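You operate a simulated robot arm through the tools that you are given. There is no shell and no other tool.

You run a simulated robot arm. Do the job below in one go: nothing can be reset, and whatever is moved stays where it is left.

TASK
Change the labeller over to its job card's grade and feed a label.
Fine: power off and black lever open first; old roll on the table, new roll on, lever shut, power on, then feed. Where these are worked on the way, their far stop is far enough and under half their travel is too little: black lever.
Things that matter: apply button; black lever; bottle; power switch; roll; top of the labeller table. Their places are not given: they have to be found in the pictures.

The check looks at the end state, three seconds after you hand in, the way a careful person would. Anything else that was tipped, shoved, dropped, spilled or broken makes it a failure.

THE ROBOT
A 6-joint arm with a two-finger gripper, fixed in place. Base frame: the origin is at the foot of the arm, x ahead of it, y to its left, z up; the work surface is at about z = 0.8. Readings come in m, rad, newtons and seconds.
With the tool pointing down near the work surface it reaches from about 0.1 to 0.7 m from the base axis. Its first joint turns from -1.152 to 1.152 rad. Payload 2.45 kg.
The TCP is the grasp point between the finger pads, 0.03 m short of the fingertips. In the tool frame z runs along the fingers and y along their closing line. The gripper opens to 0.106 m. The gripper's body begins 0.079 m behind the TCP.
Orientation is told as [roll, pitch, yaw] about the base's x, y, z axes, in that order, counted from this pose: with the fingers straight down and closing along the base's y, the tool's x points along the base's -x, its y along +y and its z along -z.

THE INTERFACE
- The arm moves only by the tool servo_tool. Its argument "deltas" is a list of rows, each an object of numbers (a shift or turn left out is 0, a gripper value left out holds the last): "tx", "ty", "tz": the shift along the tool's x, y, z in m; "wx", "wy", "wz": the turn, a rotation vector about the tool's x, y, z in rad; "claw": the opening, from 0 (shut) to 1 (fully open). In form: [{"tx": .., "ty": .., "tz": .., "wx": .., "wy": .., "wz": .., "claw": ..}, ...]. A call has 1 to 20 rows; each row is the pose to reach, as a shift and turn from the pose commanded when the call began, along the tool's axes at that moment. Each row takes 0.2 s and may step no farther than 0.05 m and 0.15 rad from the row before; otherwise, or with a gripper value out of range, the whole call is refused. A pose out of reach is approached as far as the arm can. The call stops where the force on the tool passes 90 N (or 10 N more than at its start, if that is more) or the arm is blocked; 0.2 s more then pass. Each finger travels about 0.153 m/s and halts on what it meets, pressing with about 40 N; the grip force reading is that of the motor and also rises with nothing between the fingers. The clock runs only during rows and for 0.2 s after the last one: add rows that repeat a pose to give the fingers time. It gives the time, the measured TCP pose, the force on the tool (base axes), the opening and the grip force at its end, in the units of the frame above (readings bear some noise), with the torque about the TCP (base axes, N m) and any sound that the robot's microphone picked up.
- Cameras (640 x 400 px; columns grow to the right, rows downward): "scene" is fixed at [0.0761, 0.4363, 1.4102]; the picture's right is [-0.51, -0.86, 0.00], its down [-0.45, 0.27, -0.85] and it looks along [0.73, -0.44, -0.53] (base axes); focal length 310 px, centre (320, 200). "wrist" rides on the gripper at [0.076, -0.002, -0.106] in the tool frame; the picture's right is [0.02, 1.00, 0.00], its down [-0.78, 0.02, -0.62] and it looks along [-0.62, 0.01, 0.78] (tool axes); focal length 247 px, centre (320, 200).
- camera(camera): a new picture of that camera. No time passes.
- measure_at(camera, pixels): for up to 12 pixels [column, row] of the newest picture of that camera ("zoom" is the newest enlarged one), the place [x, y, z] in the base frame of the surface seen there, good to about 0.003 m. No time passes.
- inspect(camera, box): a new picture of the part [left, top, right, bottom] of that camera's present view, enlarged. No time passes.
- hand_in(): hands the job in; it is judged then, once.

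Unless the task says otherwise, let go and move clear before handing in.

The tools are called after "Request:" by a JSON object that holds its "method" and its "body". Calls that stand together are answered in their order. servo_tool: Moves the arm, as the interface text tells. Its arguments: {"type":"object","properties":{"deltas":{"type":"array","items":{"type":"object","properties":{"tx":{"type":"number"},"ty":{"type":"number"},"tz":{"type":"number"},"wx":{"type":"number"},"wy":{"type":"number"},"wz":{"type":"number"},"claw":{"type":"number"}}}}},"required":["deltas"]} The other tools are called the same way: camera (camera) takes a picture; measure_at (camera, pixels) gives the place of the surface under pixels of a picture; inspect (camera, box) takes an enlarged picture of a part of a camera's view; hand_in () hands the job in.

At the start:

```text
time_s: 0.0
ee_pos: [0.3565, 0.0309, 1.2215]
ee_rot: [0.0, -0.001, 0.002]
force: [0.1, -0.1, 0.2]
ft_torque: [0.01, 0.03, 0.02]
width: 0.106
grasp_force: 0.0
```

scene: 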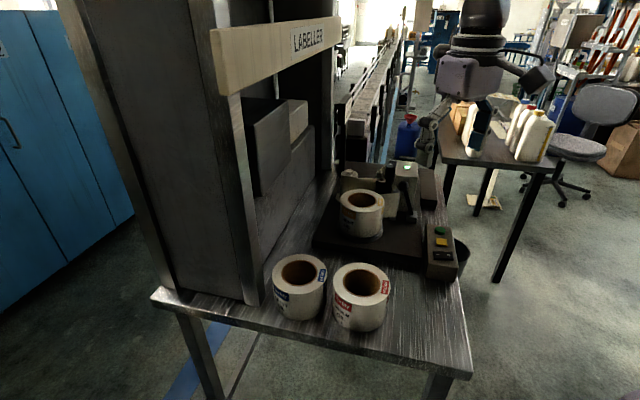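
wrist: 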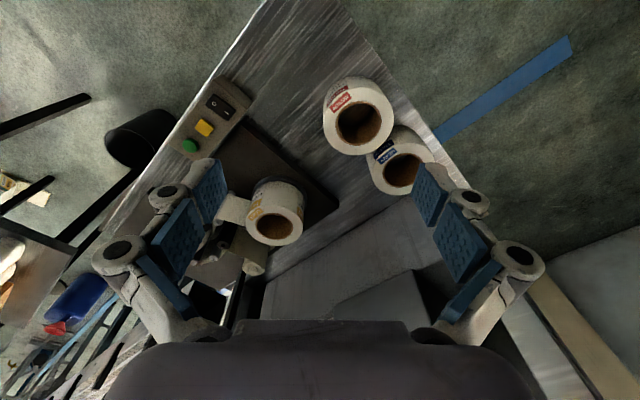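

The scene shows a labeller with a roll mounted at about (362,212), two spare rolls at (300,285) and (361,297), and a control box at (441,245). I'll zoom in on each before moving.

Request:
{"method": "inspect", "body": {"camera": "scene", "box": [300, 140, 480, 290]}}

Request:
{"method": "inspect", "body": {"camera": "scene", "box": [250, 240, 410, 340]}}

Request:
{"method": "inspect", "body": {"camera": "wrist", "box": [160, 70, 340, 300]}}

Request:
{"method": "inspect", "body": {"camera": "wrist", "box": [300, 60, 450, 200]}}

Request:
{"method": "inspect", "body": {"camera": "scene", "box": [200, 10, 350, 110]}}

```text
2.67 times, centred on (390, 215) of scene
```

zoom: 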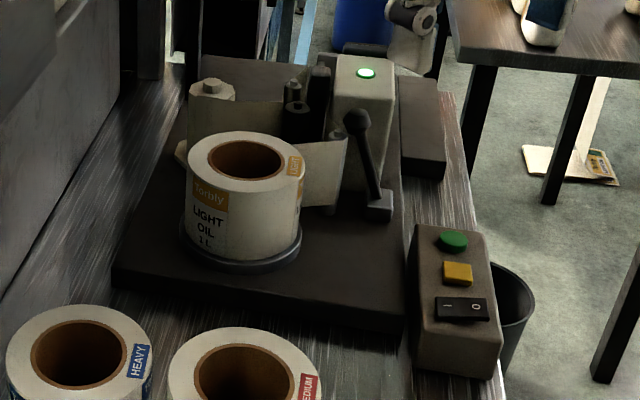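

```text
4.00 times, centred on (330, 290) of scene
```

zoom: 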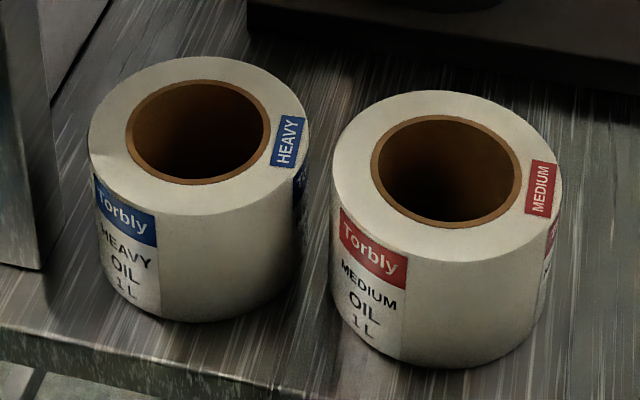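

```text
1.74 times, centred on (250, 185) of wrist
```

zoom: 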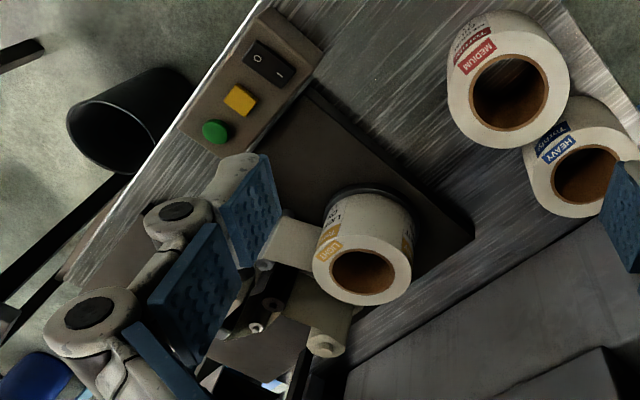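

```text
2.86 times, centred on (375, 130) of wrist
```

zoom: 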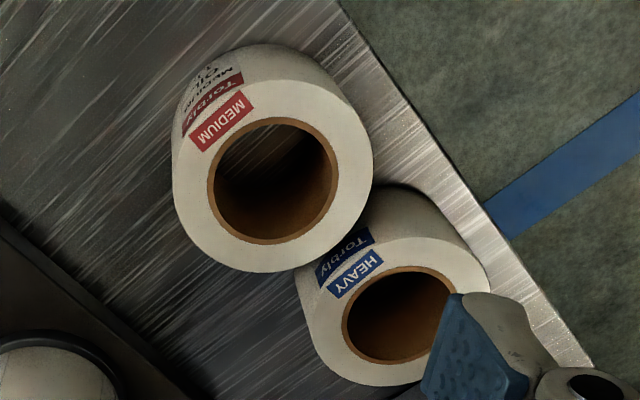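

```text
4.00 times, centred on (275, 60) of scene
```

zoom: 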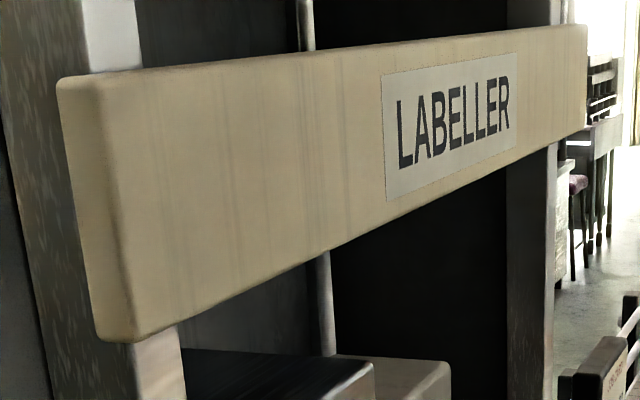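

The rolls are LIGHT (mounted), HEAVY (blue) and MEDIUM (red). I haven't seen the job card yet, so I'll look at the candidates around the table: the bottles, the beige thing at (485,205), and the labeller's plates.

Request:
{"method": "inspect", "body": {"camera": "scene", "box": [430, 80, 640, 230]}}

Request:
{"method": "inspect", "body": {"camera": "scene", "box": [320, 90, 450, 220]}}

Request:
{"method": "inspect", "body": {"camera": "wrist", "box": [0, 150, 260, 380]}}

Request:
{"method": "inspect", "body": {"camera": "scene", "box": [220, 80, 360, 210]}}

Request:
{"method": "inspect", "body": {"camera": "scene", "box": [455, 150, 545, 220]}}

```text
2.67 times, centred on (535, 155) of scene
```

zoom: 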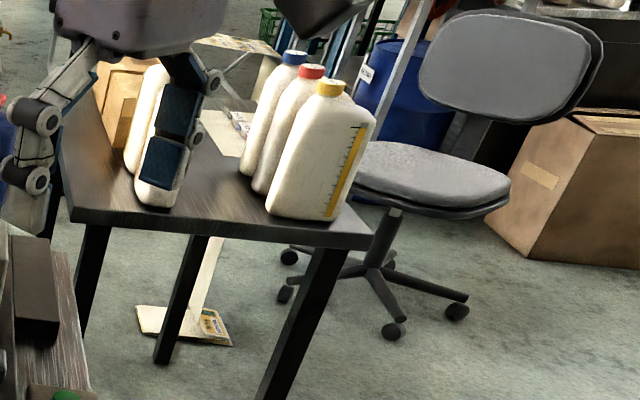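

```text
3.08 times, centred on (385, 155) of scene
```

zoom: 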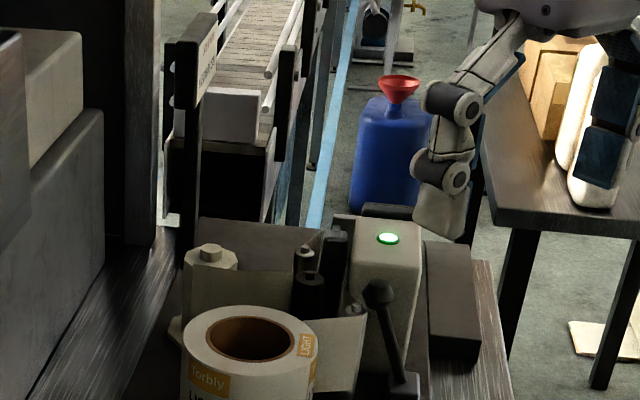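

```text
1.74 times, centred on (130, 265) of wrist
```

zoom: 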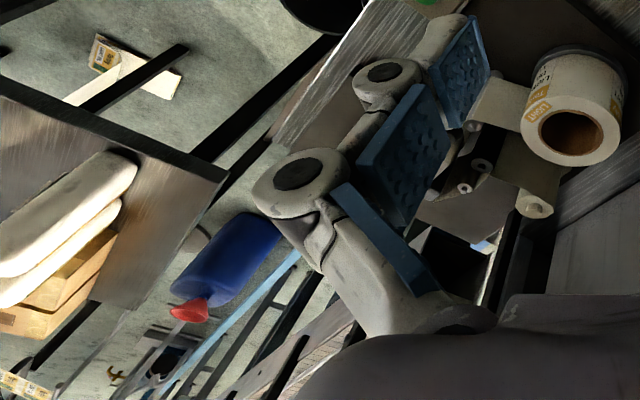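

```text
3.08 times, centred on (290, 145) of scene
```

zoom: 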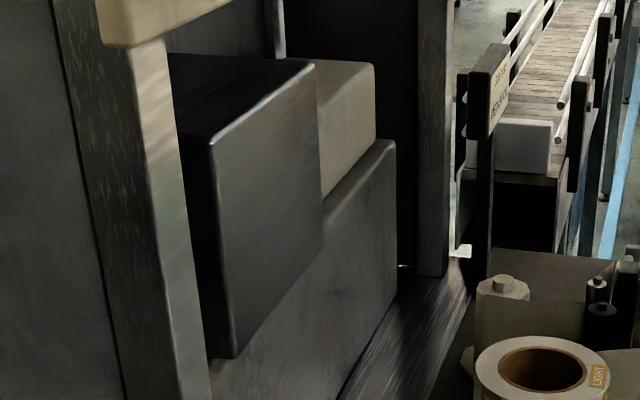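

```text
5.71 times, centred on (500, 185) of scene
```

zoom: 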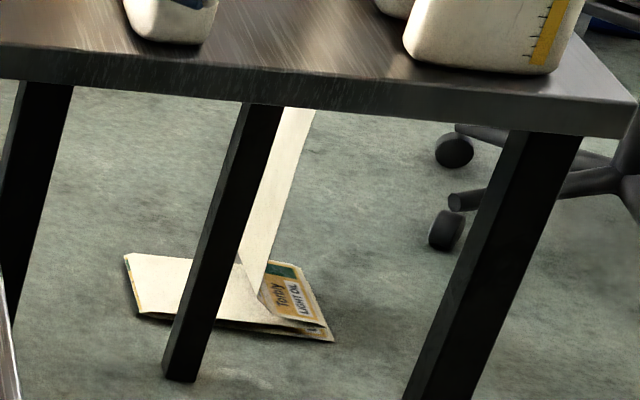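

A small board with writing stands at the end of the conveyor, around scene (330–345,95–125). I'll zoom in there.

Request:
{"method": "inspect", "body": {"camera": "scene", "box": [325, 85, 357, 125]}}

Request:
{"method": "inspect", "body": {"camera": "scene", "box": [480, 90, 540, 140]}}

Request:
{"method": "inspect", "body": {"camera": "scene", "box": [330, 140, 460, 230]}}

Request:
{"method": "inspect", "body": {"camera": "wrist", "box": [230, 180, 330, 320]}}

Request:
{"method": "inspect", "body": {"camera": "wrist", "box": [420, 180, 640, 400]}}

```text
10.00 times, centred on (341, 105) of scene
```

zoom: 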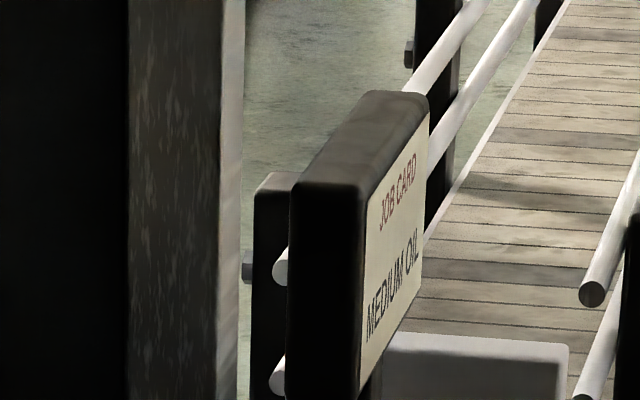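

```text
8.00 times, centred on (510, 115) of scene
```

zoom: 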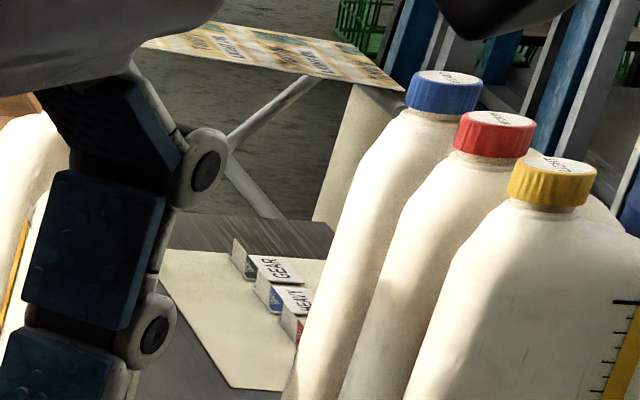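

```text
4.44 times, centred on (395, 185) of scene
```

zoom: 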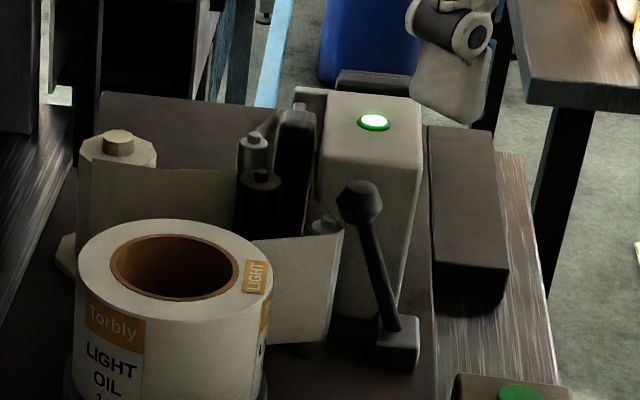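

```text
2.86 times, centred on (280, 250) of wrist
```

zoom: 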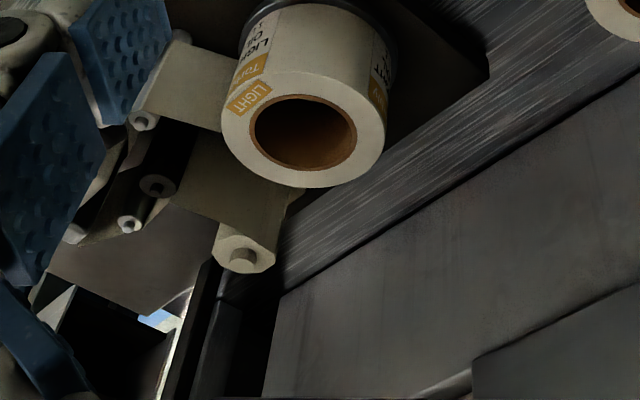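

```text
1.82 times, centred on (530, 290) of wrist
```

zoom: 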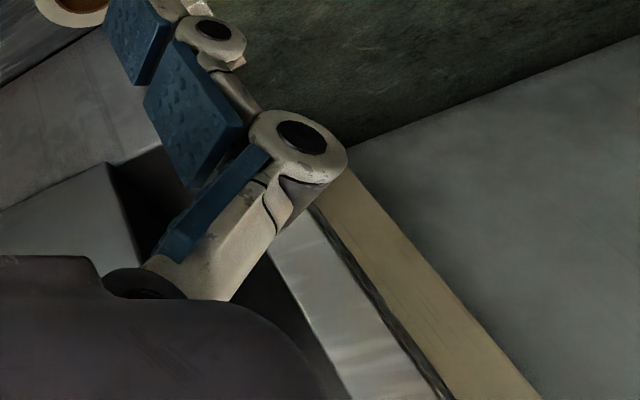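

The job card reads "MEDIUM OIL", so the red-labelled roll goes on. I'll measure the main features from the scene picture and look closer at the control box.

Request:
{"method": "camera", "body": {"camera": "scene"}}

Request:
{"method": "inspect", "body": {"camera": "scene", "box": [410, 215, 470, 290]}}

Request:
{"method": "measure_at", "body": {"camera": "scene", "pixels": [[361, 268], [361, 264], [335, 282], [387, 290], [352, 306], [300, 258], [325, 268], [275, 270], [360, 190], [380, 202], [345, 203], [362, 211]]}}

Request:
{"method": "measure_at", "body": {"camera": "scene", "pixels": [[401, 183], [405, 200], [410, 213], [404, 168], [380, 195], [420, 190], [408, 235], [320, 240], [440, 231], [441, 242], [441, 254], [430, 330]]}}

```text
taken
```

scene: 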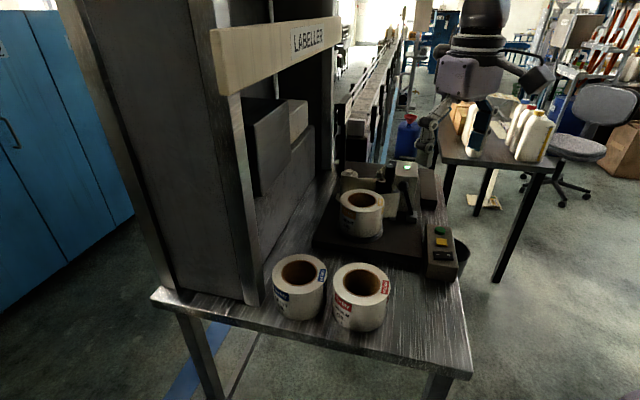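

```text
5.33 times, centred on (440, 252) of scene
```

zoom: 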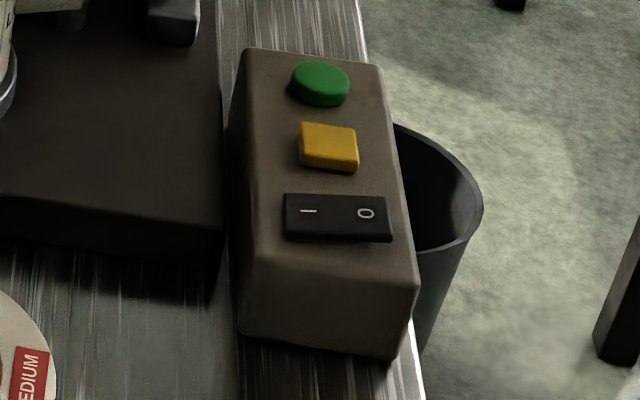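

```text
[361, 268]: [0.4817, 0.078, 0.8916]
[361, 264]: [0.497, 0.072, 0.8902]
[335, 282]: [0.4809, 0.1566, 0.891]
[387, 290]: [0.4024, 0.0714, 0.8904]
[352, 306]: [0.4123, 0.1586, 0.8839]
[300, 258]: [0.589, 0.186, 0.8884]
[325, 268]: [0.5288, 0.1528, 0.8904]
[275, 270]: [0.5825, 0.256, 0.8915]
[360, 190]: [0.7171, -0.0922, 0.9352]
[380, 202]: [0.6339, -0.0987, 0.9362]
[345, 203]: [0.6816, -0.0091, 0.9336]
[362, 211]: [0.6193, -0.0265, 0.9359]
```

```text
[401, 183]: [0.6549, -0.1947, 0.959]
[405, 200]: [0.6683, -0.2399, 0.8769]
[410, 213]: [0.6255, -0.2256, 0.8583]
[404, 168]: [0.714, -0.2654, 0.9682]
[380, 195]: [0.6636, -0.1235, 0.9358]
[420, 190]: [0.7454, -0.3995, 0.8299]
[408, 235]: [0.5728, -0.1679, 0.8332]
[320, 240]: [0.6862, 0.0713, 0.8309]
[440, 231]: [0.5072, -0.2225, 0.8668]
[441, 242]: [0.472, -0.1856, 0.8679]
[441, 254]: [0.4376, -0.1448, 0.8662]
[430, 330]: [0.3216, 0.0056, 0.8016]
```

The switch is the black rocker (I/O), with yellow and green buttons above it. I'll measure the rocker surfaces and buttons in the zoom to find the tilt and the box's direction.

Request:
{"method": "measure_at", "body": {"camera": "zoom", "pixels": [[295, 215], [307, 225], [338, 217], [365, 228], [380, 220], [330, 145], [320, 80], [250, 60], [375, 75], [255, 270], [405, 275], [280, 240]]}}

Request:
{"method": "inspect", "body": {"camera": "scene", "box": [425, 220, 455, 270]}}

Request:
{"method": "inspect", "body": {"camera": "wrist", "box": [175, 85, 245, 155]}}

Request:
{"method": "measure_at", "body": {"camera": "zoom", "pixels": [[320, 100], [350, 130], [380, 150], [410, 180], [430, 190], [260, 250], [130, 380]]}}

```text
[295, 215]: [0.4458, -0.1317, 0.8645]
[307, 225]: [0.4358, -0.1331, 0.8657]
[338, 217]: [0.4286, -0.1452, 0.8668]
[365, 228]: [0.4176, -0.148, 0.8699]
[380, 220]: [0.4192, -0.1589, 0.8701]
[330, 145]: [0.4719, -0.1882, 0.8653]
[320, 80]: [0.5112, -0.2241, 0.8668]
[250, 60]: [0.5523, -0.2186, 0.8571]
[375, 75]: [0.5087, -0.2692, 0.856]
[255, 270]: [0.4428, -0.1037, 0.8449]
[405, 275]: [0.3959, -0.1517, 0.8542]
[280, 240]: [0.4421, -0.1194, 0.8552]
```

```text
8.00 times, centred on (440, 245) of scene
```

zoom: 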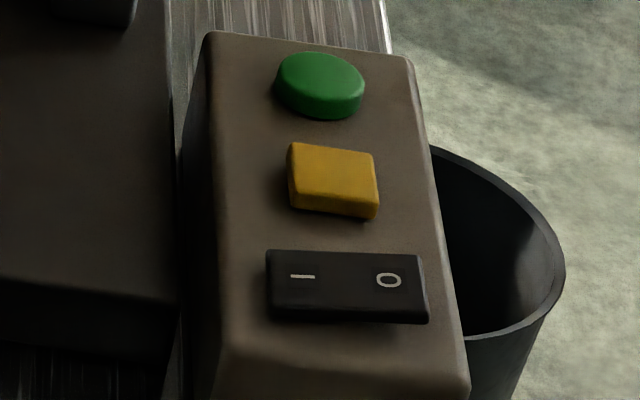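

```text
5.71 times, centred on (210, 120) of wrist
```

zoom: 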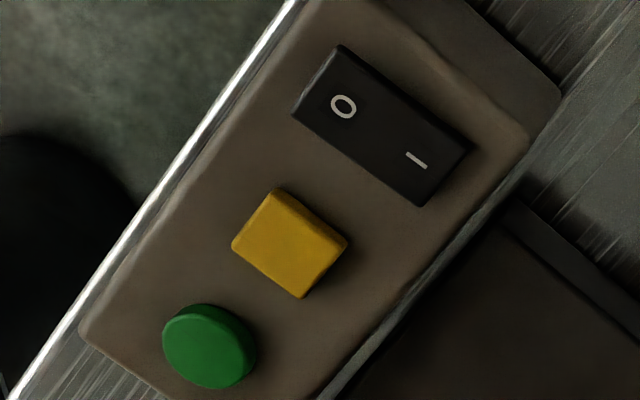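

```text
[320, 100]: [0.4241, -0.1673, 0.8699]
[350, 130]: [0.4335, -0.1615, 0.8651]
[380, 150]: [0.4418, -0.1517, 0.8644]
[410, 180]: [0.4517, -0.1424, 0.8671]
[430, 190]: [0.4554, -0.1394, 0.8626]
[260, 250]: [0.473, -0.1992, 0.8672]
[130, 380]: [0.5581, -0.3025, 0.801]
```

Wrist view confirms the rocker lies crosswise on the box, with the "O" end raised (z≈0.870) and the "I" end pressed (z≈0.864), so power is on. I'll measure the labeller's frame for clearance, then move over the box for a closer look.

Request:
{"method": "measure_at", "body": {"camera": "scene", "pixels": [[220, 62], [300, 40], [335, 25], [252, 280], [262, 150], [300, 140], [295, 110], [275, 230], [320, 160], [345, 105], [330, 120], [460, 60]]}}

Request:
{"method": "servo_tool", "body": {"deltas": [{"tx": -0.01, "ty": -0.045, "tz": 0.01}, {"tx": -0.02, "ty": -0.09, "tz": 0.03}, {"tx": -0.035, "ty": -0.13, "tz": 0.055}, {"tx": -0.05, "ty": -0.17, "tz": 0.08}, {"tx": -0.06, "ty": -0.2, "tz": 0.11}, {"tx": -0.07, "ty": -0.21, "tz": 0.15}]}}

Request:
{"method": "camera", "body": {"camera": "wrist"}}

Request:
{"method": "camera", "body": {"camera": "scene"}}

```text
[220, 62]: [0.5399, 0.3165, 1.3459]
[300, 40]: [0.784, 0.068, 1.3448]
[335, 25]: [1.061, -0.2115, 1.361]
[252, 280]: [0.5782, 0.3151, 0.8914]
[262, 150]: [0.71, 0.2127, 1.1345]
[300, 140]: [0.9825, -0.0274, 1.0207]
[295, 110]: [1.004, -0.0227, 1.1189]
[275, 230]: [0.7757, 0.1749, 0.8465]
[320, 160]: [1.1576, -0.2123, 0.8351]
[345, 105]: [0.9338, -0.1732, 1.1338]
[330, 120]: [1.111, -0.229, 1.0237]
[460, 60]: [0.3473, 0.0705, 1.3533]
```

```text
refused: row 2 steps farther than a row can; nothing moved
```

```text
taken
```

wrist: 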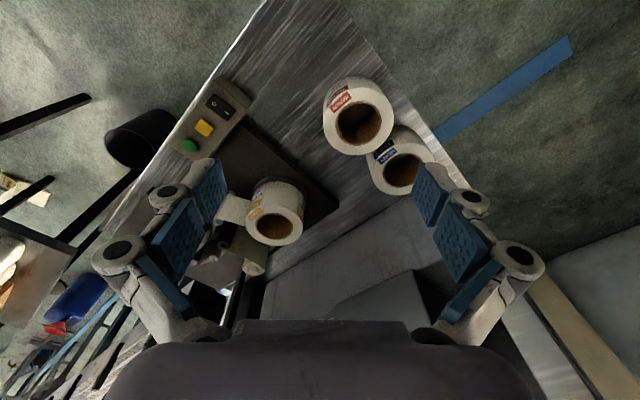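

```text
taken
```

scene: 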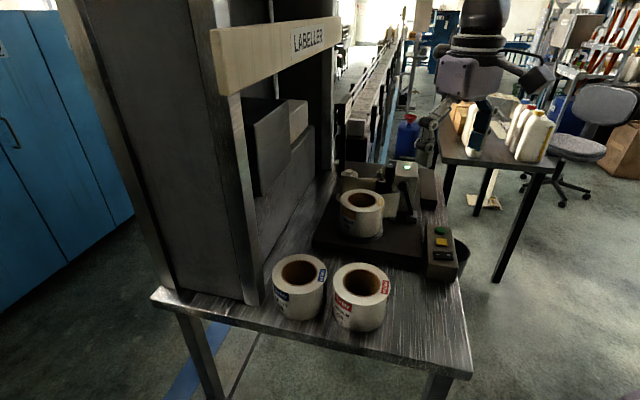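

The call was refused because row 2's step was slightly over 0.05 m. I'll redo it with smaller steps, aiming to hover above the control box at about (0.43,-0.18,1.07).

Request:
{"method": "servo_tool", "body": {"deltas": [{"tx": -0.01, "ty": -0.035, "tz": 0.02}, {"tx": -0.02, "ty": -0.07, "tz": 0.04}, {"tx": -0.03, "ty": -0.105, "tz": 0.06}, {"tx": -0.04, "ty": -0.14, "tz": 0.08}, {"tx": -0.05, "ty": -0.17, "tz": 0.11}, {"tx": -0.06, "ty": -0.19, "tz": 0.14}, {"tx": -0.06, "ty": -0.2, "tz": 0.15}]}}

Request:
{"method": "camera", "body": {"camera": "wrist"}}

Request:
{"method": "camera", "body": {"camera": "scene"}}

```text
time_s: 1.6
ee_pos: [0.4172, -0.1699, 1.0725]
ee_rot: [-0.002, 0.0, 0.001]
force: [0.7, 0.7, 0.8]
ft_torque: [-0.01, -0.02, -0.01]
width: 0.1062
grasp_force: 0.1
```

```text
taken
```

wrist: 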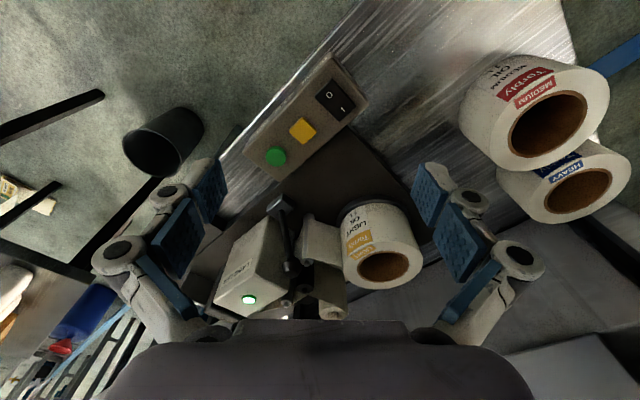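

```text
taken
```

scene: 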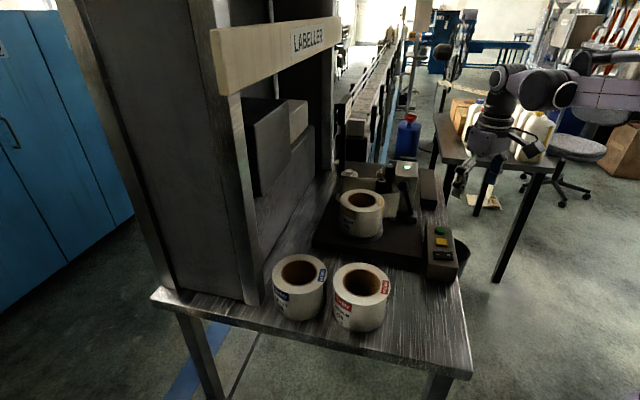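

Request:
{"method": "inspect", "body": {"camera": "wrist", "box": [205, 185, 335, 325]}}

Request:
{"method": "inspect", "body": {"camera": "wrist", "box": [330, 190, 440, 300]}}

Request:
{"method": "inspect", "body": {"camera": "wrist", "box": [240, 60, 380, 190]}}

Request:
{"method": "measure_at", "body": {"camera": "wrist", "pixels": [[276, 157], [302, 130], [330, 95], [341, 108], [336, 101], [275, 204], [282, 235], [289, 264], [250, 299], [300, 245], [235, 270], [380, 230]]}}

```text
2.86 times, centred on (270, 255) of wrist
```

zoom: 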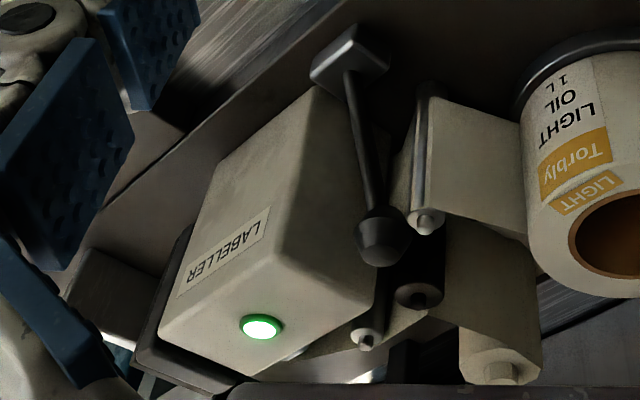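

```text
3.64 times, centred on (385, 245) of wrist
```

zoom: 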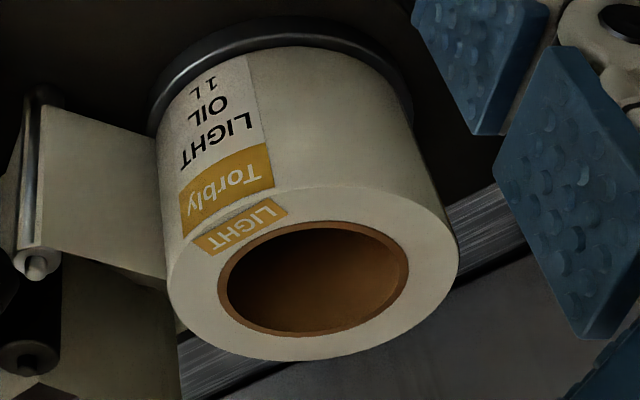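

```text
3.08 times, centred on (310, 125) of wrist
```

zoom: 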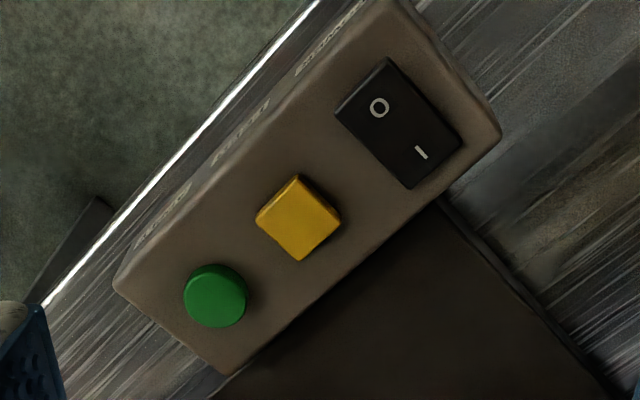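

```text
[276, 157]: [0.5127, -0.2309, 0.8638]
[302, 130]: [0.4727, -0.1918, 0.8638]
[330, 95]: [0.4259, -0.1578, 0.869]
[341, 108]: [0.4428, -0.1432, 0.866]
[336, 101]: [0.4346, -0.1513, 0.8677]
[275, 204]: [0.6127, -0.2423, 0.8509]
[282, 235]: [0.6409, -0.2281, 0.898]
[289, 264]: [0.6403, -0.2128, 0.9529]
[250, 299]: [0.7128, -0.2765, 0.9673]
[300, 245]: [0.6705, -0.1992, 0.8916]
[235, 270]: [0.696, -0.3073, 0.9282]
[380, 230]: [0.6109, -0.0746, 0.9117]
```

The outer side of the control box carries printed text beside each control (zoom (165,215), (240,130), (330,50)). I'll yaw 45° and back off so the wrist camera looks at that face and I can tell which button is "apply".

Request:
{"method": "servo_tool", "body": {"deltas": [{"tx": 0.004, "ty": -0.017, "tz": 0.012, "wz": -0.131}, {"tx": 0.008, "ty": -0.034, "tz": 0.024, "wz": -0.262}, {"tx": 0.012, "ty": -0.051, "tz": 0.036, "wz": -0.393}, {"tx": 0.016, "ty": -0.068, "tz": 0.048, "wz": -0.524}, {"tx": 0.02, "ty": -0.085, "tz": 0.06, "wz": -0.655}, {"tx": 0.02, "ty": -0.1, "tz": 0.07, "wz": -0.785}]}}

Request:
{"method": "camera", "body": {"camera": "wrist"}}

```text
time_s: 3.0
ee_pos: [0.3975, -0.2674, 1.001]
ee_rot: [0.0, 0.0, 0.788]
force: [0.3, 0.3, -0.8]
ft_torque: [0.0, 0.04, -0.01]
width: 0.1061
grasp_force: 0.1
```

```text
taken
```

wrist: 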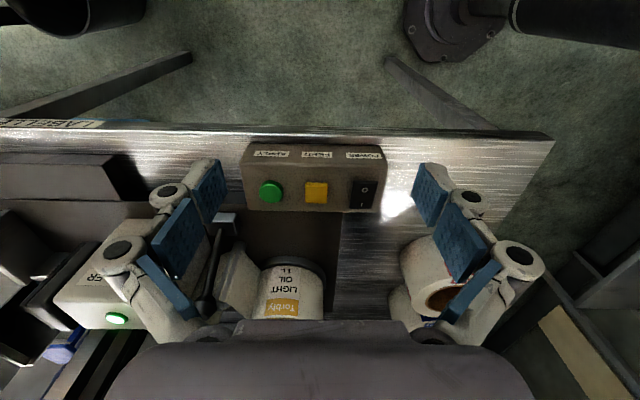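

Request:
{"method": "inspect", "body": {"camera": "wrist", "box": [235, 135, 395, 220]}}

Request:
{"method": "measure_at", "body": {"camera": "zoom", "pixels": [[520, 185], [515, 210], [515, 280], [560, 220], [480, 220], [535, 220], [325, 225], [140, 225], [520, 230], [515, 260]]}}

Request:
{"method": "measure_at", "body": {"camera": "wrist", "pixels": [[225, 217], [210, 265], [204, 305], [116, 319], [20, 130], [260, 250], [325, 250]]}}

Request:
{"method": "inspect", "body": {"camera": "wrist", "box": [0, 110, 240, 350]}}

```text
4.00 times, centred on (315, 178) of wrist
```

zoom: 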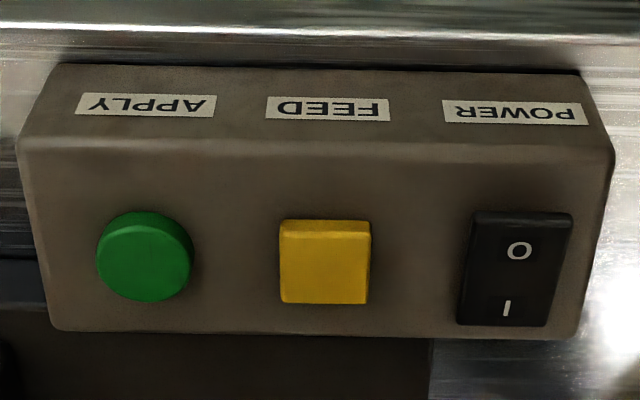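

```text
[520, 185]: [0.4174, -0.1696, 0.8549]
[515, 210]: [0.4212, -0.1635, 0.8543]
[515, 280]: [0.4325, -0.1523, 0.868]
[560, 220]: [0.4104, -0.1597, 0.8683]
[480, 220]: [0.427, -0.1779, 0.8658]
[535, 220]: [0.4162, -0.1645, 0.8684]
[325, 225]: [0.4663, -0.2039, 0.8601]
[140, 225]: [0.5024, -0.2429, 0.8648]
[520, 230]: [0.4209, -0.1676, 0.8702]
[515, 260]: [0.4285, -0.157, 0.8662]
```

```text
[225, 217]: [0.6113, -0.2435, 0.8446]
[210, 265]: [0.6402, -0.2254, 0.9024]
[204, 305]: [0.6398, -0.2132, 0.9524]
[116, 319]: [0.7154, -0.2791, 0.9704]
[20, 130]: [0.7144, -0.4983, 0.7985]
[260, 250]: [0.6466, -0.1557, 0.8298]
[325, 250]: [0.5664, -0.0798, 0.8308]
```

```text
1.67 times, centred on (120, 230) of wrist
```

zoom: 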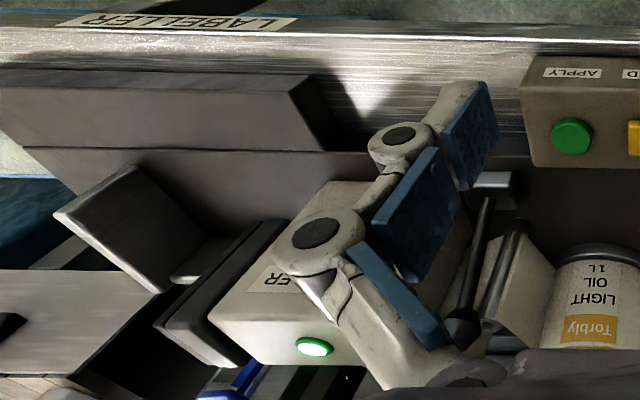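

The labels read APPLY (green), FEED (yellow) and POWER (rocker, "I" end pressed), so the button to press at the end is the yellow one; green must not be touched. I'll close the fingers and hover above the rocker's O end at about (0.418,-0.168).

Request:
{"method": "servo_tool", "body": {"deltas": [{"tx": -0.03, "ty": 0.02, "tz": 0.0, "claw": 0}, {"tx": -0.06, "ty": 0.04, "tz": 0.02, "claw": 0}, {"tx": -0.0848, "ty": 0.0558, "tz": 0.05, "claw": 0}, {"tx": -0.0848, "ty": 0.0558, "tz": 0.075, "claw": 0}]}}

Request:
{"method": "inspect", "body": {"camera": "wrist", "box": [220, 100, 420, 300]}}

Request:
{"method": "inspect", "body": {"camera": "scene", "box": [390, 180, 490, 290]}}

```text
time_s: 4.0
ee_pos: [0.4176, -0.1668, 0.9248]
ee_rot: [0.0, 0.001, 0.785]
force: [-0.2, 0.0, 0.7]
ft_torque: [-0.01, -0.01, -0.02]
width: 0.0
grasp_force: 28.3
```

```text
2.00 times, centred on (320, 200) of wrist
```

zoom: 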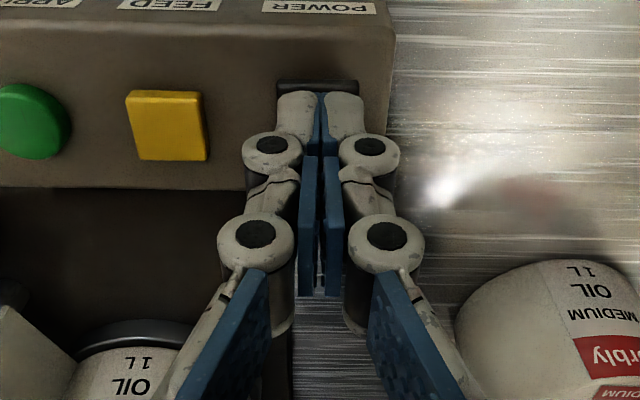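

```text
3.64 times, centred on (440, 235) of scene
```

zoom: 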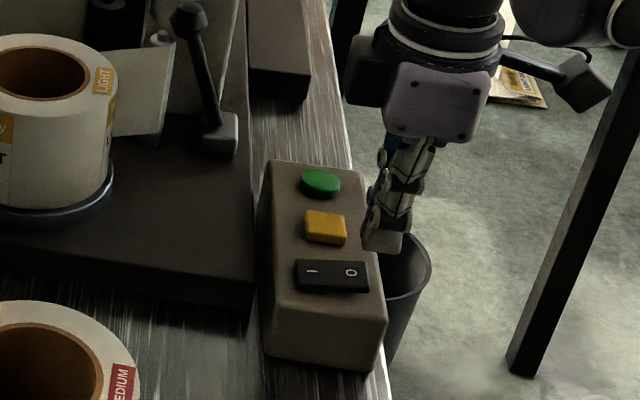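

The fingertips hover just above the rocker's O end. I'll press down gently in small steps.

Request:
{"method": "servo_tool", "body": {"deltas": [{"tz": 0.015}, {"tz": 0.022}, {"tz": 0.026}, {"tz": 0.029}, {"tz": 0.031}]}}

Request:
{"method": "inspect", "body": {"camera": "scene", "box": [390, 150, 490, 290]}}

```text
time_s: 5.2
ee_pos: [0.4175, -0.1691, 0.8964]
ee_rot: [0.0, -0.001, 0.786]
force: [-0.2, -0.3, 1.0]
ft_torque: [0.03, 0.01, -0.01]
width: 0.006
grasp_force: 28.6
```

```text
2.86 times, centred on (440, 220) of scene
```

zoom: 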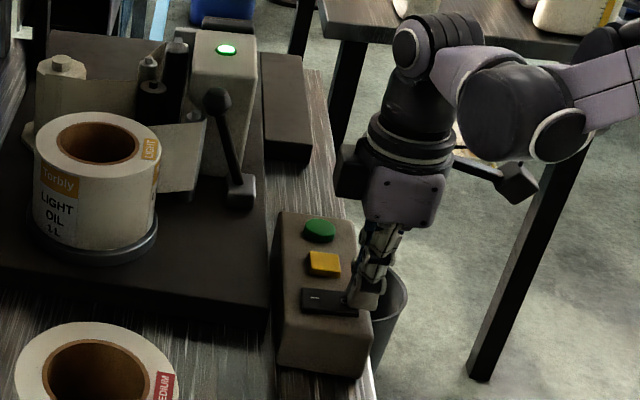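

The fingers have reached the rocker (tip z≈0.866, the force is small) but the lamp is still green. I'll press further.

Request:
{"method": "servo_tool", "body": {"deltas": [{"tz": 0.003, "claw": 0}, {"tz": 0.005, "claw": 0}, {"tz": 0.006, "claw": 0}]}}

Request:
{"method": "inspect", "body": {"camera": "scene", "box": [390, 150, 490, 290]}}

Request:
{"method": "inspect", "body": {"camera": "wrist", "box": [220, 100, 420, 300]}}

```text
time_s: 6.0
ee_pos: [0.4169, -0.1691, 0.8907]
ee_rot: [0.002, -0.003, 0.787]
force: [-2.6, 1.6, 35.9]
ft_torque: [0.36, -0.19, 0.03]
width: 0.0058
grasp_force: 29.2
```

```text
2.86 times, centred on (440, 220) of scene
```

zoom: 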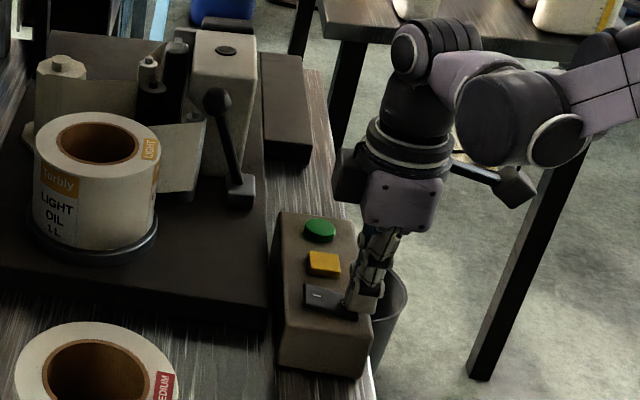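

```text
2.00 times, centred on (320, 200) of wrist
```

zoom: 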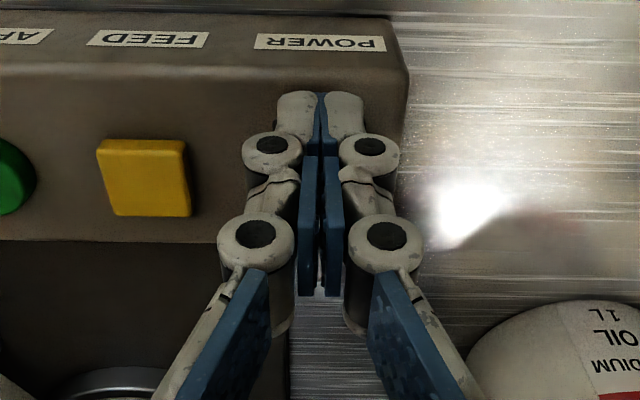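

The lamp on the labeller has gone dark and the rocker's O end is down, so power is off. I'll lift off and move over for a closer view of the black lever.

Request:
{"method": "servo_tool", "body": {"deltas": [{"tz": -0.03}, {"tz": -0.07}, {"tz": -0.11}, {"tz": -0.15}]}}

Request:
{"method": "servo_tool", "body": {"deltas": [{"tx": 0.01, "ty": -0.045, "claw": 0.3}, {"tx": 0.02, "ty": -0.09}, {"tx": 0.03, "ty": -0.13}, {"tx": 0.03, "ty": -0.17}]}}

Request:
{"method": "camera", "body": {"camera": "wrist"}}

```text
time_s: 7.0
ee_pos: [0.4169, -0.168, 1.0397]
ee_rot: [0.001, 0.0, 0.784]
force: [-0.7, -0.6, 0.7]
ft_torque: [0.0, 0.0, 0.01]
width: 0.0
grasp_force: 29.0
```

```text
time_s: 8.0
ee_pos: [0.516, -0.3129, 1.0414]
ee_rot: [0.0, 0.0, 0.787]
force: [0.5, -0.1, 0.8]
ft_torque: [0.02, 0.04, -0.01]
width: 0.0317
grasp_force: 0.0
```

```text
taken
```

wrist: 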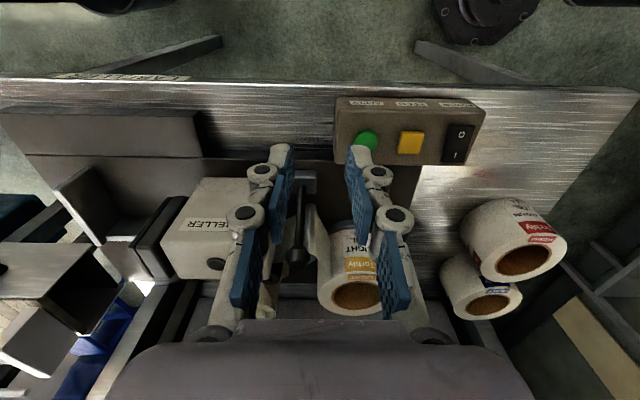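

Request:
{"method": "inspect", "body": {"camera": "wrist", "box": [240, 150, 400, 320]}}

Request:
{"method": "inspect", "body": {"camera": "scene", "box": [370, 150, 440, 240]}}

Request:
{"method": "measure_at", "body": {"camera": "zoom", "pixels": [[250, 150], [280, 180], [265, 220], [285, 275], [330, 330], [360, 320], [345, 290], [390, 330]]}}

Request:
{"method": "measure_at", "body": {"camera": "wrist", "pixels": [[298, 255], [302, 230], [303, 200], [305, 180], [296, 262], [357, 296], [390, 310], [330, 290], [355, 278], [357, 315]]}}

```text
2.35 times, centred on (320, 235) of wrist
```

zoom: 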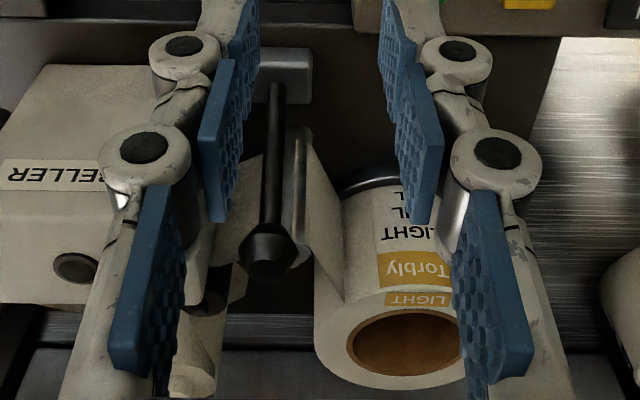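

```text
4.44 times, centred on (405, 195) of scene
```

zoom: 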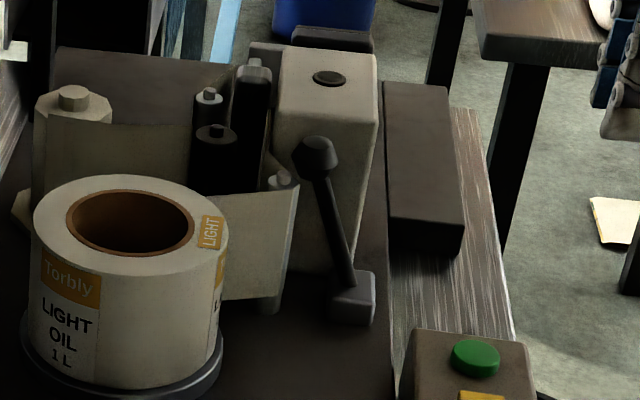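

```text
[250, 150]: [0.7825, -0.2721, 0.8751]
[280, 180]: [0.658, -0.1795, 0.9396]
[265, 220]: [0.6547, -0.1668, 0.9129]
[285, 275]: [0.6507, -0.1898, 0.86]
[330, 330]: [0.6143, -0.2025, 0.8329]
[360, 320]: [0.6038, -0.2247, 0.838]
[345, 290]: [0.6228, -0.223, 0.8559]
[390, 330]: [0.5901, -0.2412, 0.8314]
```

```text
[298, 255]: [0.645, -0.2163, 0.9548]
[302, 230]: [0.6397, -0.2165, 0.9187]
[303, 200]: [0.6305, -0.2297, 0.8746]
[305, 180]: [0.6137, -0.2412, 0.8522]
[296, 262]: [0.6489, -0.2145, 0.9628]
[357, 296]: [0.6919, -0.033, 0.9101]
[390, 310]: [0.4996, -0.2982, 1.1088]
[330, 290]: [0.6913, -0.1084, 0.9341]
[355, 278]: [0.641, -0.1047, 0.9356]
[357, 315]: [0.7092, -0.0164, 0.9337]
```

The lever pivots on a block near (0.615,-0.237), and its knob leans inward toward the web path. I need its exact position and the gaps beside it, so I'll measure finely on zoomed views.

Request:
{"method": "inspect", "body": {"camera": "wrist", "box": [260, 160, 340, 300]}}

Request:
{"method": "measure_at", "body": {"camera": "zoom", "pixels": [[327, 262], [327, 285], [310, 270], [345, 270], [327, 300], [335, 200], [340, 130], [338, 80], [363, 235], [363, 140], [285, 260], [330, 60]]}}

Request:
{"method": "inspect", "body": {"camera": "scene", "box": [380, 155, 430, 225]}}

Request:
{"method": "measure_at", "body": {"camera": "zoom", "pixels": [[268, 150], [268, 165], [255, 160], [282, 160], [290, 220], [300, 260], [310, 320], [330, 340], [220, 195], [290, 130], [270, 60], [240, 250]]}}

```text
2.86 times, centred on (300, 230) of wrist
```

zoom: 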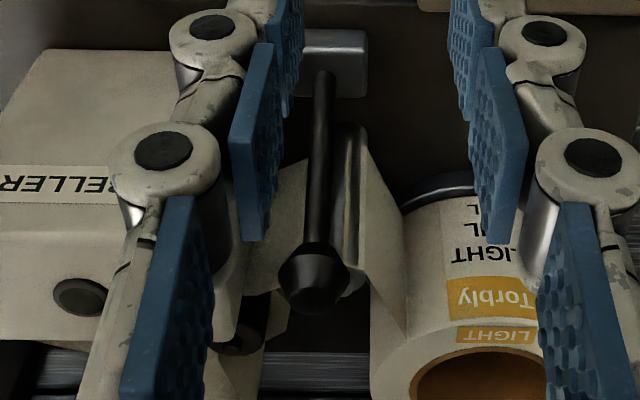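

```text
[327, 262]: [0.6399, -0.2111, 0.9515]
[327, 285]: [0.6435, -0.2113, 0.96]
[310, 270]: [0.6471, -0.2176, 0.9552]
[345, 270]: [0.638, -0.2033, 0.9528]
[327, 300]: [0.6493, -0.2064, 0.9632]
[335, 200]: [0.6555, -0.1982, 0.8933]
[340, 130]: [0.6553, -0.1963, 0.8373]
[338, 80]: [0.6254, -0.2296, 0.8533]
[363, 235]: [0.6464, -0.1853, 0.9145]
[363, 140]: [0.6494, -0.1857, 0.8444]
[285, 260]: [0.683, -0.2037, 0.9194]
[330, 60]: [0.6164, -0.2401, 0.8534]
```

```text
5.71 times, centred on (405, 190) of scene
```

zoom: 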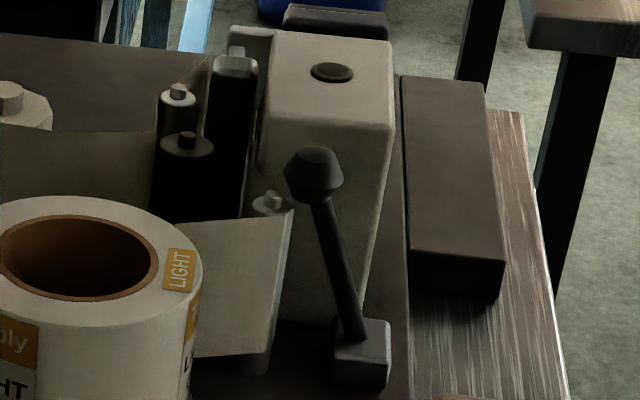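

```text
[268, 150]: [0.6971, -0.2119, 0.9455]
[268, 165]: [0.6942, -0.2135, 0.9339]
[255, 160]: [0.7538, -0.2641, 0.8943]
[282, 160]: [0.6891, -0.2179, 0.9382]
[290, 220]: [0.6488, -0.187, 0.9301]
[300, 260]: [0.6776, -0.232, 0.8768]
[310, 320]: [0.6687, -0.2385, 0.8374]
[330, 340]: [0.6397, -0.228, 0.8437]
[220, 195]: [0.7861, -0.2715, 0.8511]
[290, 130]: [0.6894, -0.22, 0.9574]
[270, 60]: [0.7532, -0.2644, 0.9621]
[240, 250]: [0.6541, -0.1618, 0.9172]
```

The knob sits at roughly (0.650,-0.209,0.953) and the head's face is about 2 cm beyond it, so hooking it from the inner side with closed fingers is safest. I'll check the heights of the posts beyond the knob first.

Request:
{"method": "measure_at", "body": {"camera": "zoom", "pixels": [[232, 62], [180, 92], [187, 138], [270, 200], [315, 155], [315, 175], [300, 180], [330, 180], [345, 250], [225, 120], [260, 32], [330, 100]]}}

```text
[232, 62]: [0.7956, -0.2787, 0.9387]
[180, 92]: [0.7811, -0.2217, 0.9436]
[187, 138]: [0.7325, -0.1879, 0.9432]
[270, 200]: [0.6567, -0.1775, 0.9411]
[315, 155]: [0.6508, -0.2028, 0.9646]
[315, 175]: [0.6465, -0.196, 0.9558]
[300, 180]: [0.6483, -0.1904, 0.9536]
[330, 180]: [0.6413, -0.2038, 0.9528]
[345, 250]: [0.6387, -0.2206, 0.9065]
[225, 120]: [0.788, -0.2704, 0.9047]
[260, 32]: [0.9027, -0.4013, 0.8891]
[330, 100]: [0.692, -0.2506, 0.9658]
```

All the posts top out at z≈0.941–0.945, just below the knob's mid-height of 0.953. I'll close the fingers and travel at height to the inner side of the knob.

Request:
{"method": "servo_tool", "body": {"deltas": [{"tx": -0.04, "ty": -0.004, "claw": 0}, {"tx": -0.08, "ty": -0.008, "claw": 0}, {"tx": -0.12, "ty": -0.012, "claw": 0}, {"tx": -0.16, "ty": -0.016, "claw": 0}, {"tx": -0.2, "ty": -0.016, "claw": 0}, {"tx": -0.2, "ty": -0.016, "claw": 0}]}}

Request:
{"method": "inspect", "body": {"camera": "scene", "box": [330, 80, 470, 230]}}

Request:
{"method": "camera", "body": {"camera": "wrist"}}

```text
time_s: 9.4
ee_pos: [0.6377, -0.171, 1.0276]
ee_rot: [0.002, 0.0, 0.784]
force: [0.0, 0.0, 0.5]
ft_torque: [-0.01, 0.01, 0.0]
width: 0.0001
grasp_force: 28.5
out of reach, approached as far as the arm can: row 4, 5, 6
```

```text
2.67 times, centred on (400, 155) of scene
```

zoom: 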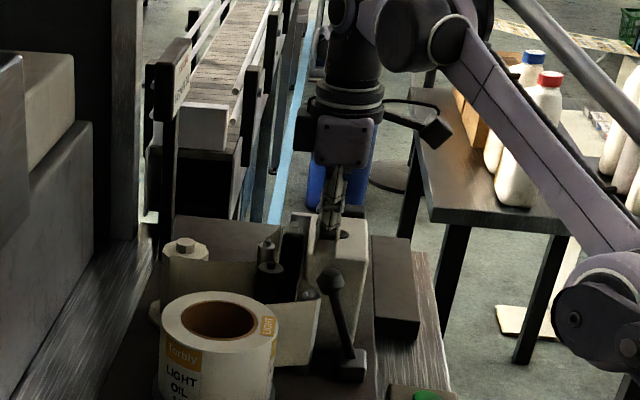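

```text
taken
```

wrist: 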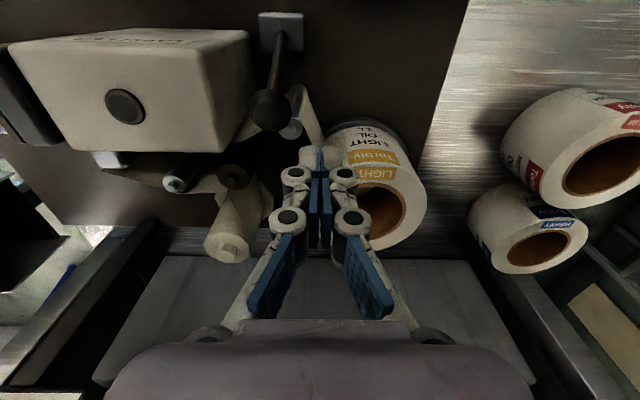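

At this height the vertical tool falls short, reaching only (0.638,-0.171,1.028). I'll back off and tilt the fingers 0.3 rad outward, then grip the knob from its sides instead.

Request:
{"method": "servo_tool", "body": {"deltas": [{"tx": 0.04, "claw": 0.2}, {"tx": 0.08, "wy": -0.1, "claw": 0.32}, {"tx": 0.08, "wy": -0.2, "claw": 0.32}, {"tx": 0.08, "wy": -0.3, "claw": 0.32}]}}

Request:
{"method": "camera", "body": {"camera": "wrist"}}

```text
time_s: 10.4
ee_pos: [0.6032, -0.2421, 1.0489]
ee_rot: [0.001, -0.303, 0.784]
force: [-0.2, -0.3, 0.1]
ft_torque: [0.04, 0.0, -0.02]
width: 0.0337
grasp_force: 0.0
out of reach, approached as far as the arm can: row 2, 3, 4
```

```text
taken
```

wrist: 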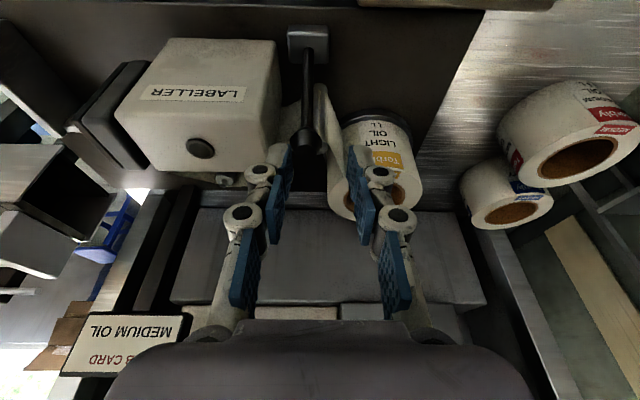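

The tilted pose reached (0.603,-0.242,1.049), still at its limit because of the height; a lower position should allow more reach. I'll go down toward the hover point above the knob and read where the arm ends up.

Request:
{"method": "servo_tool", "body": {"deltas": [{"tx": 0.0, "tz": 0.02}, {"tx": -0.01, "tz": 0.035}, {"tx": -0.02, "ty": -0.004, "tz": 0.041}]}}

Request:
{"method": "camera", "body": {"camera": "wrist"}}

Request:
{"method": "inspect", "body": {"camera": "scene", "box": [350, 110, 460, 230]}}

```text
time_s: 11.2
ee_pos: [0.637, -0.2228, 1.0194]
ee_rot: [0.001, -0.299, 0.787]
force: [0.2, -0.7, 0.3]
ft_torque: [0.04, -0.04, 0.02]
width: 0.0341
grasp_force: 0.2
out of reach, approached as far as the arm can: row 1, 2, 3
```

```text
taken
```

wrist: 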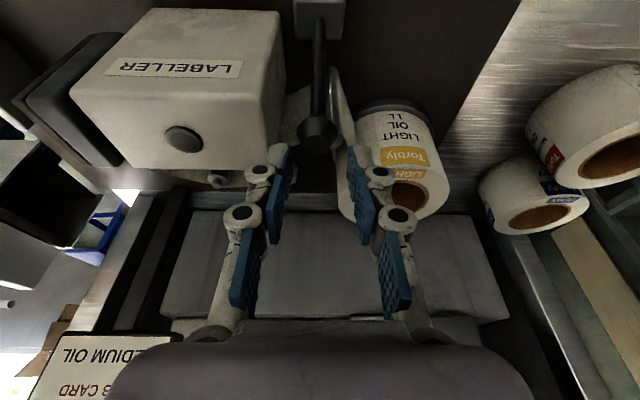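

```text
3.33 times, centred on (405, 170) of scene
```

zoom: 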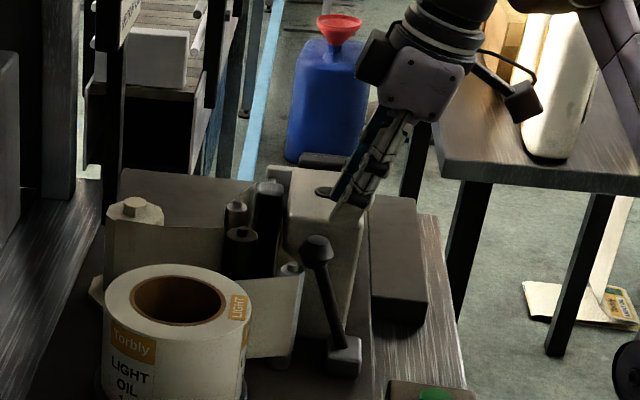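

The fingertips (280/355, row 150) straddle the knob at (318,135) well. I'll slide down along the finger direction over the knob.

Request:
{"method": "servo_tool", "body": {"deltas": [{"tz": 0.015}, {"tz": 0.03}, {"tz": 0.04}]}}

Request:
{"method": "inspect", "body": {"camera": "wrist", "box": [230, 70, 410, 230]}}

Request:
{"method": "inspect", "body": {"camera": "scene", "box": [370, 130, 440, 230]}}

```text
time_s: 12.0
ee_pos: [0.6576, -0.221, 0.9887]
ee_rot: [0.007, -0.3, 0.787]
force: [-12.7, 3.5, 18.4]
ft_torque: [0.22, 0.44, 0.35]
width: 0.0432
grasp_force: 5.1
out of reach, approached as far as the arm can: row 1, 2, 3
```

```text
2.50 times, centred on (320, 150) of wrist
```

zoom: 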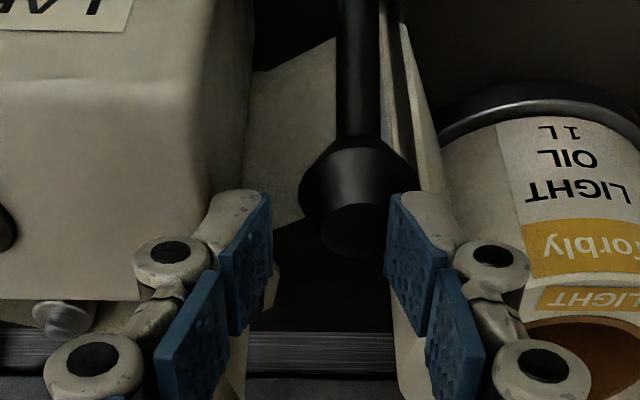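

```text
4.00 times, centred on (405, 180) of scene
```

zoom: 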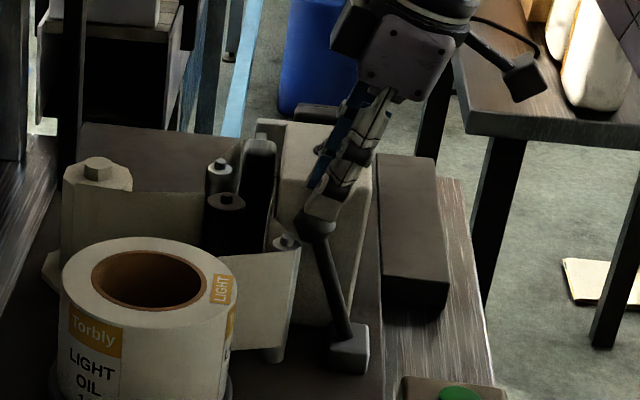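

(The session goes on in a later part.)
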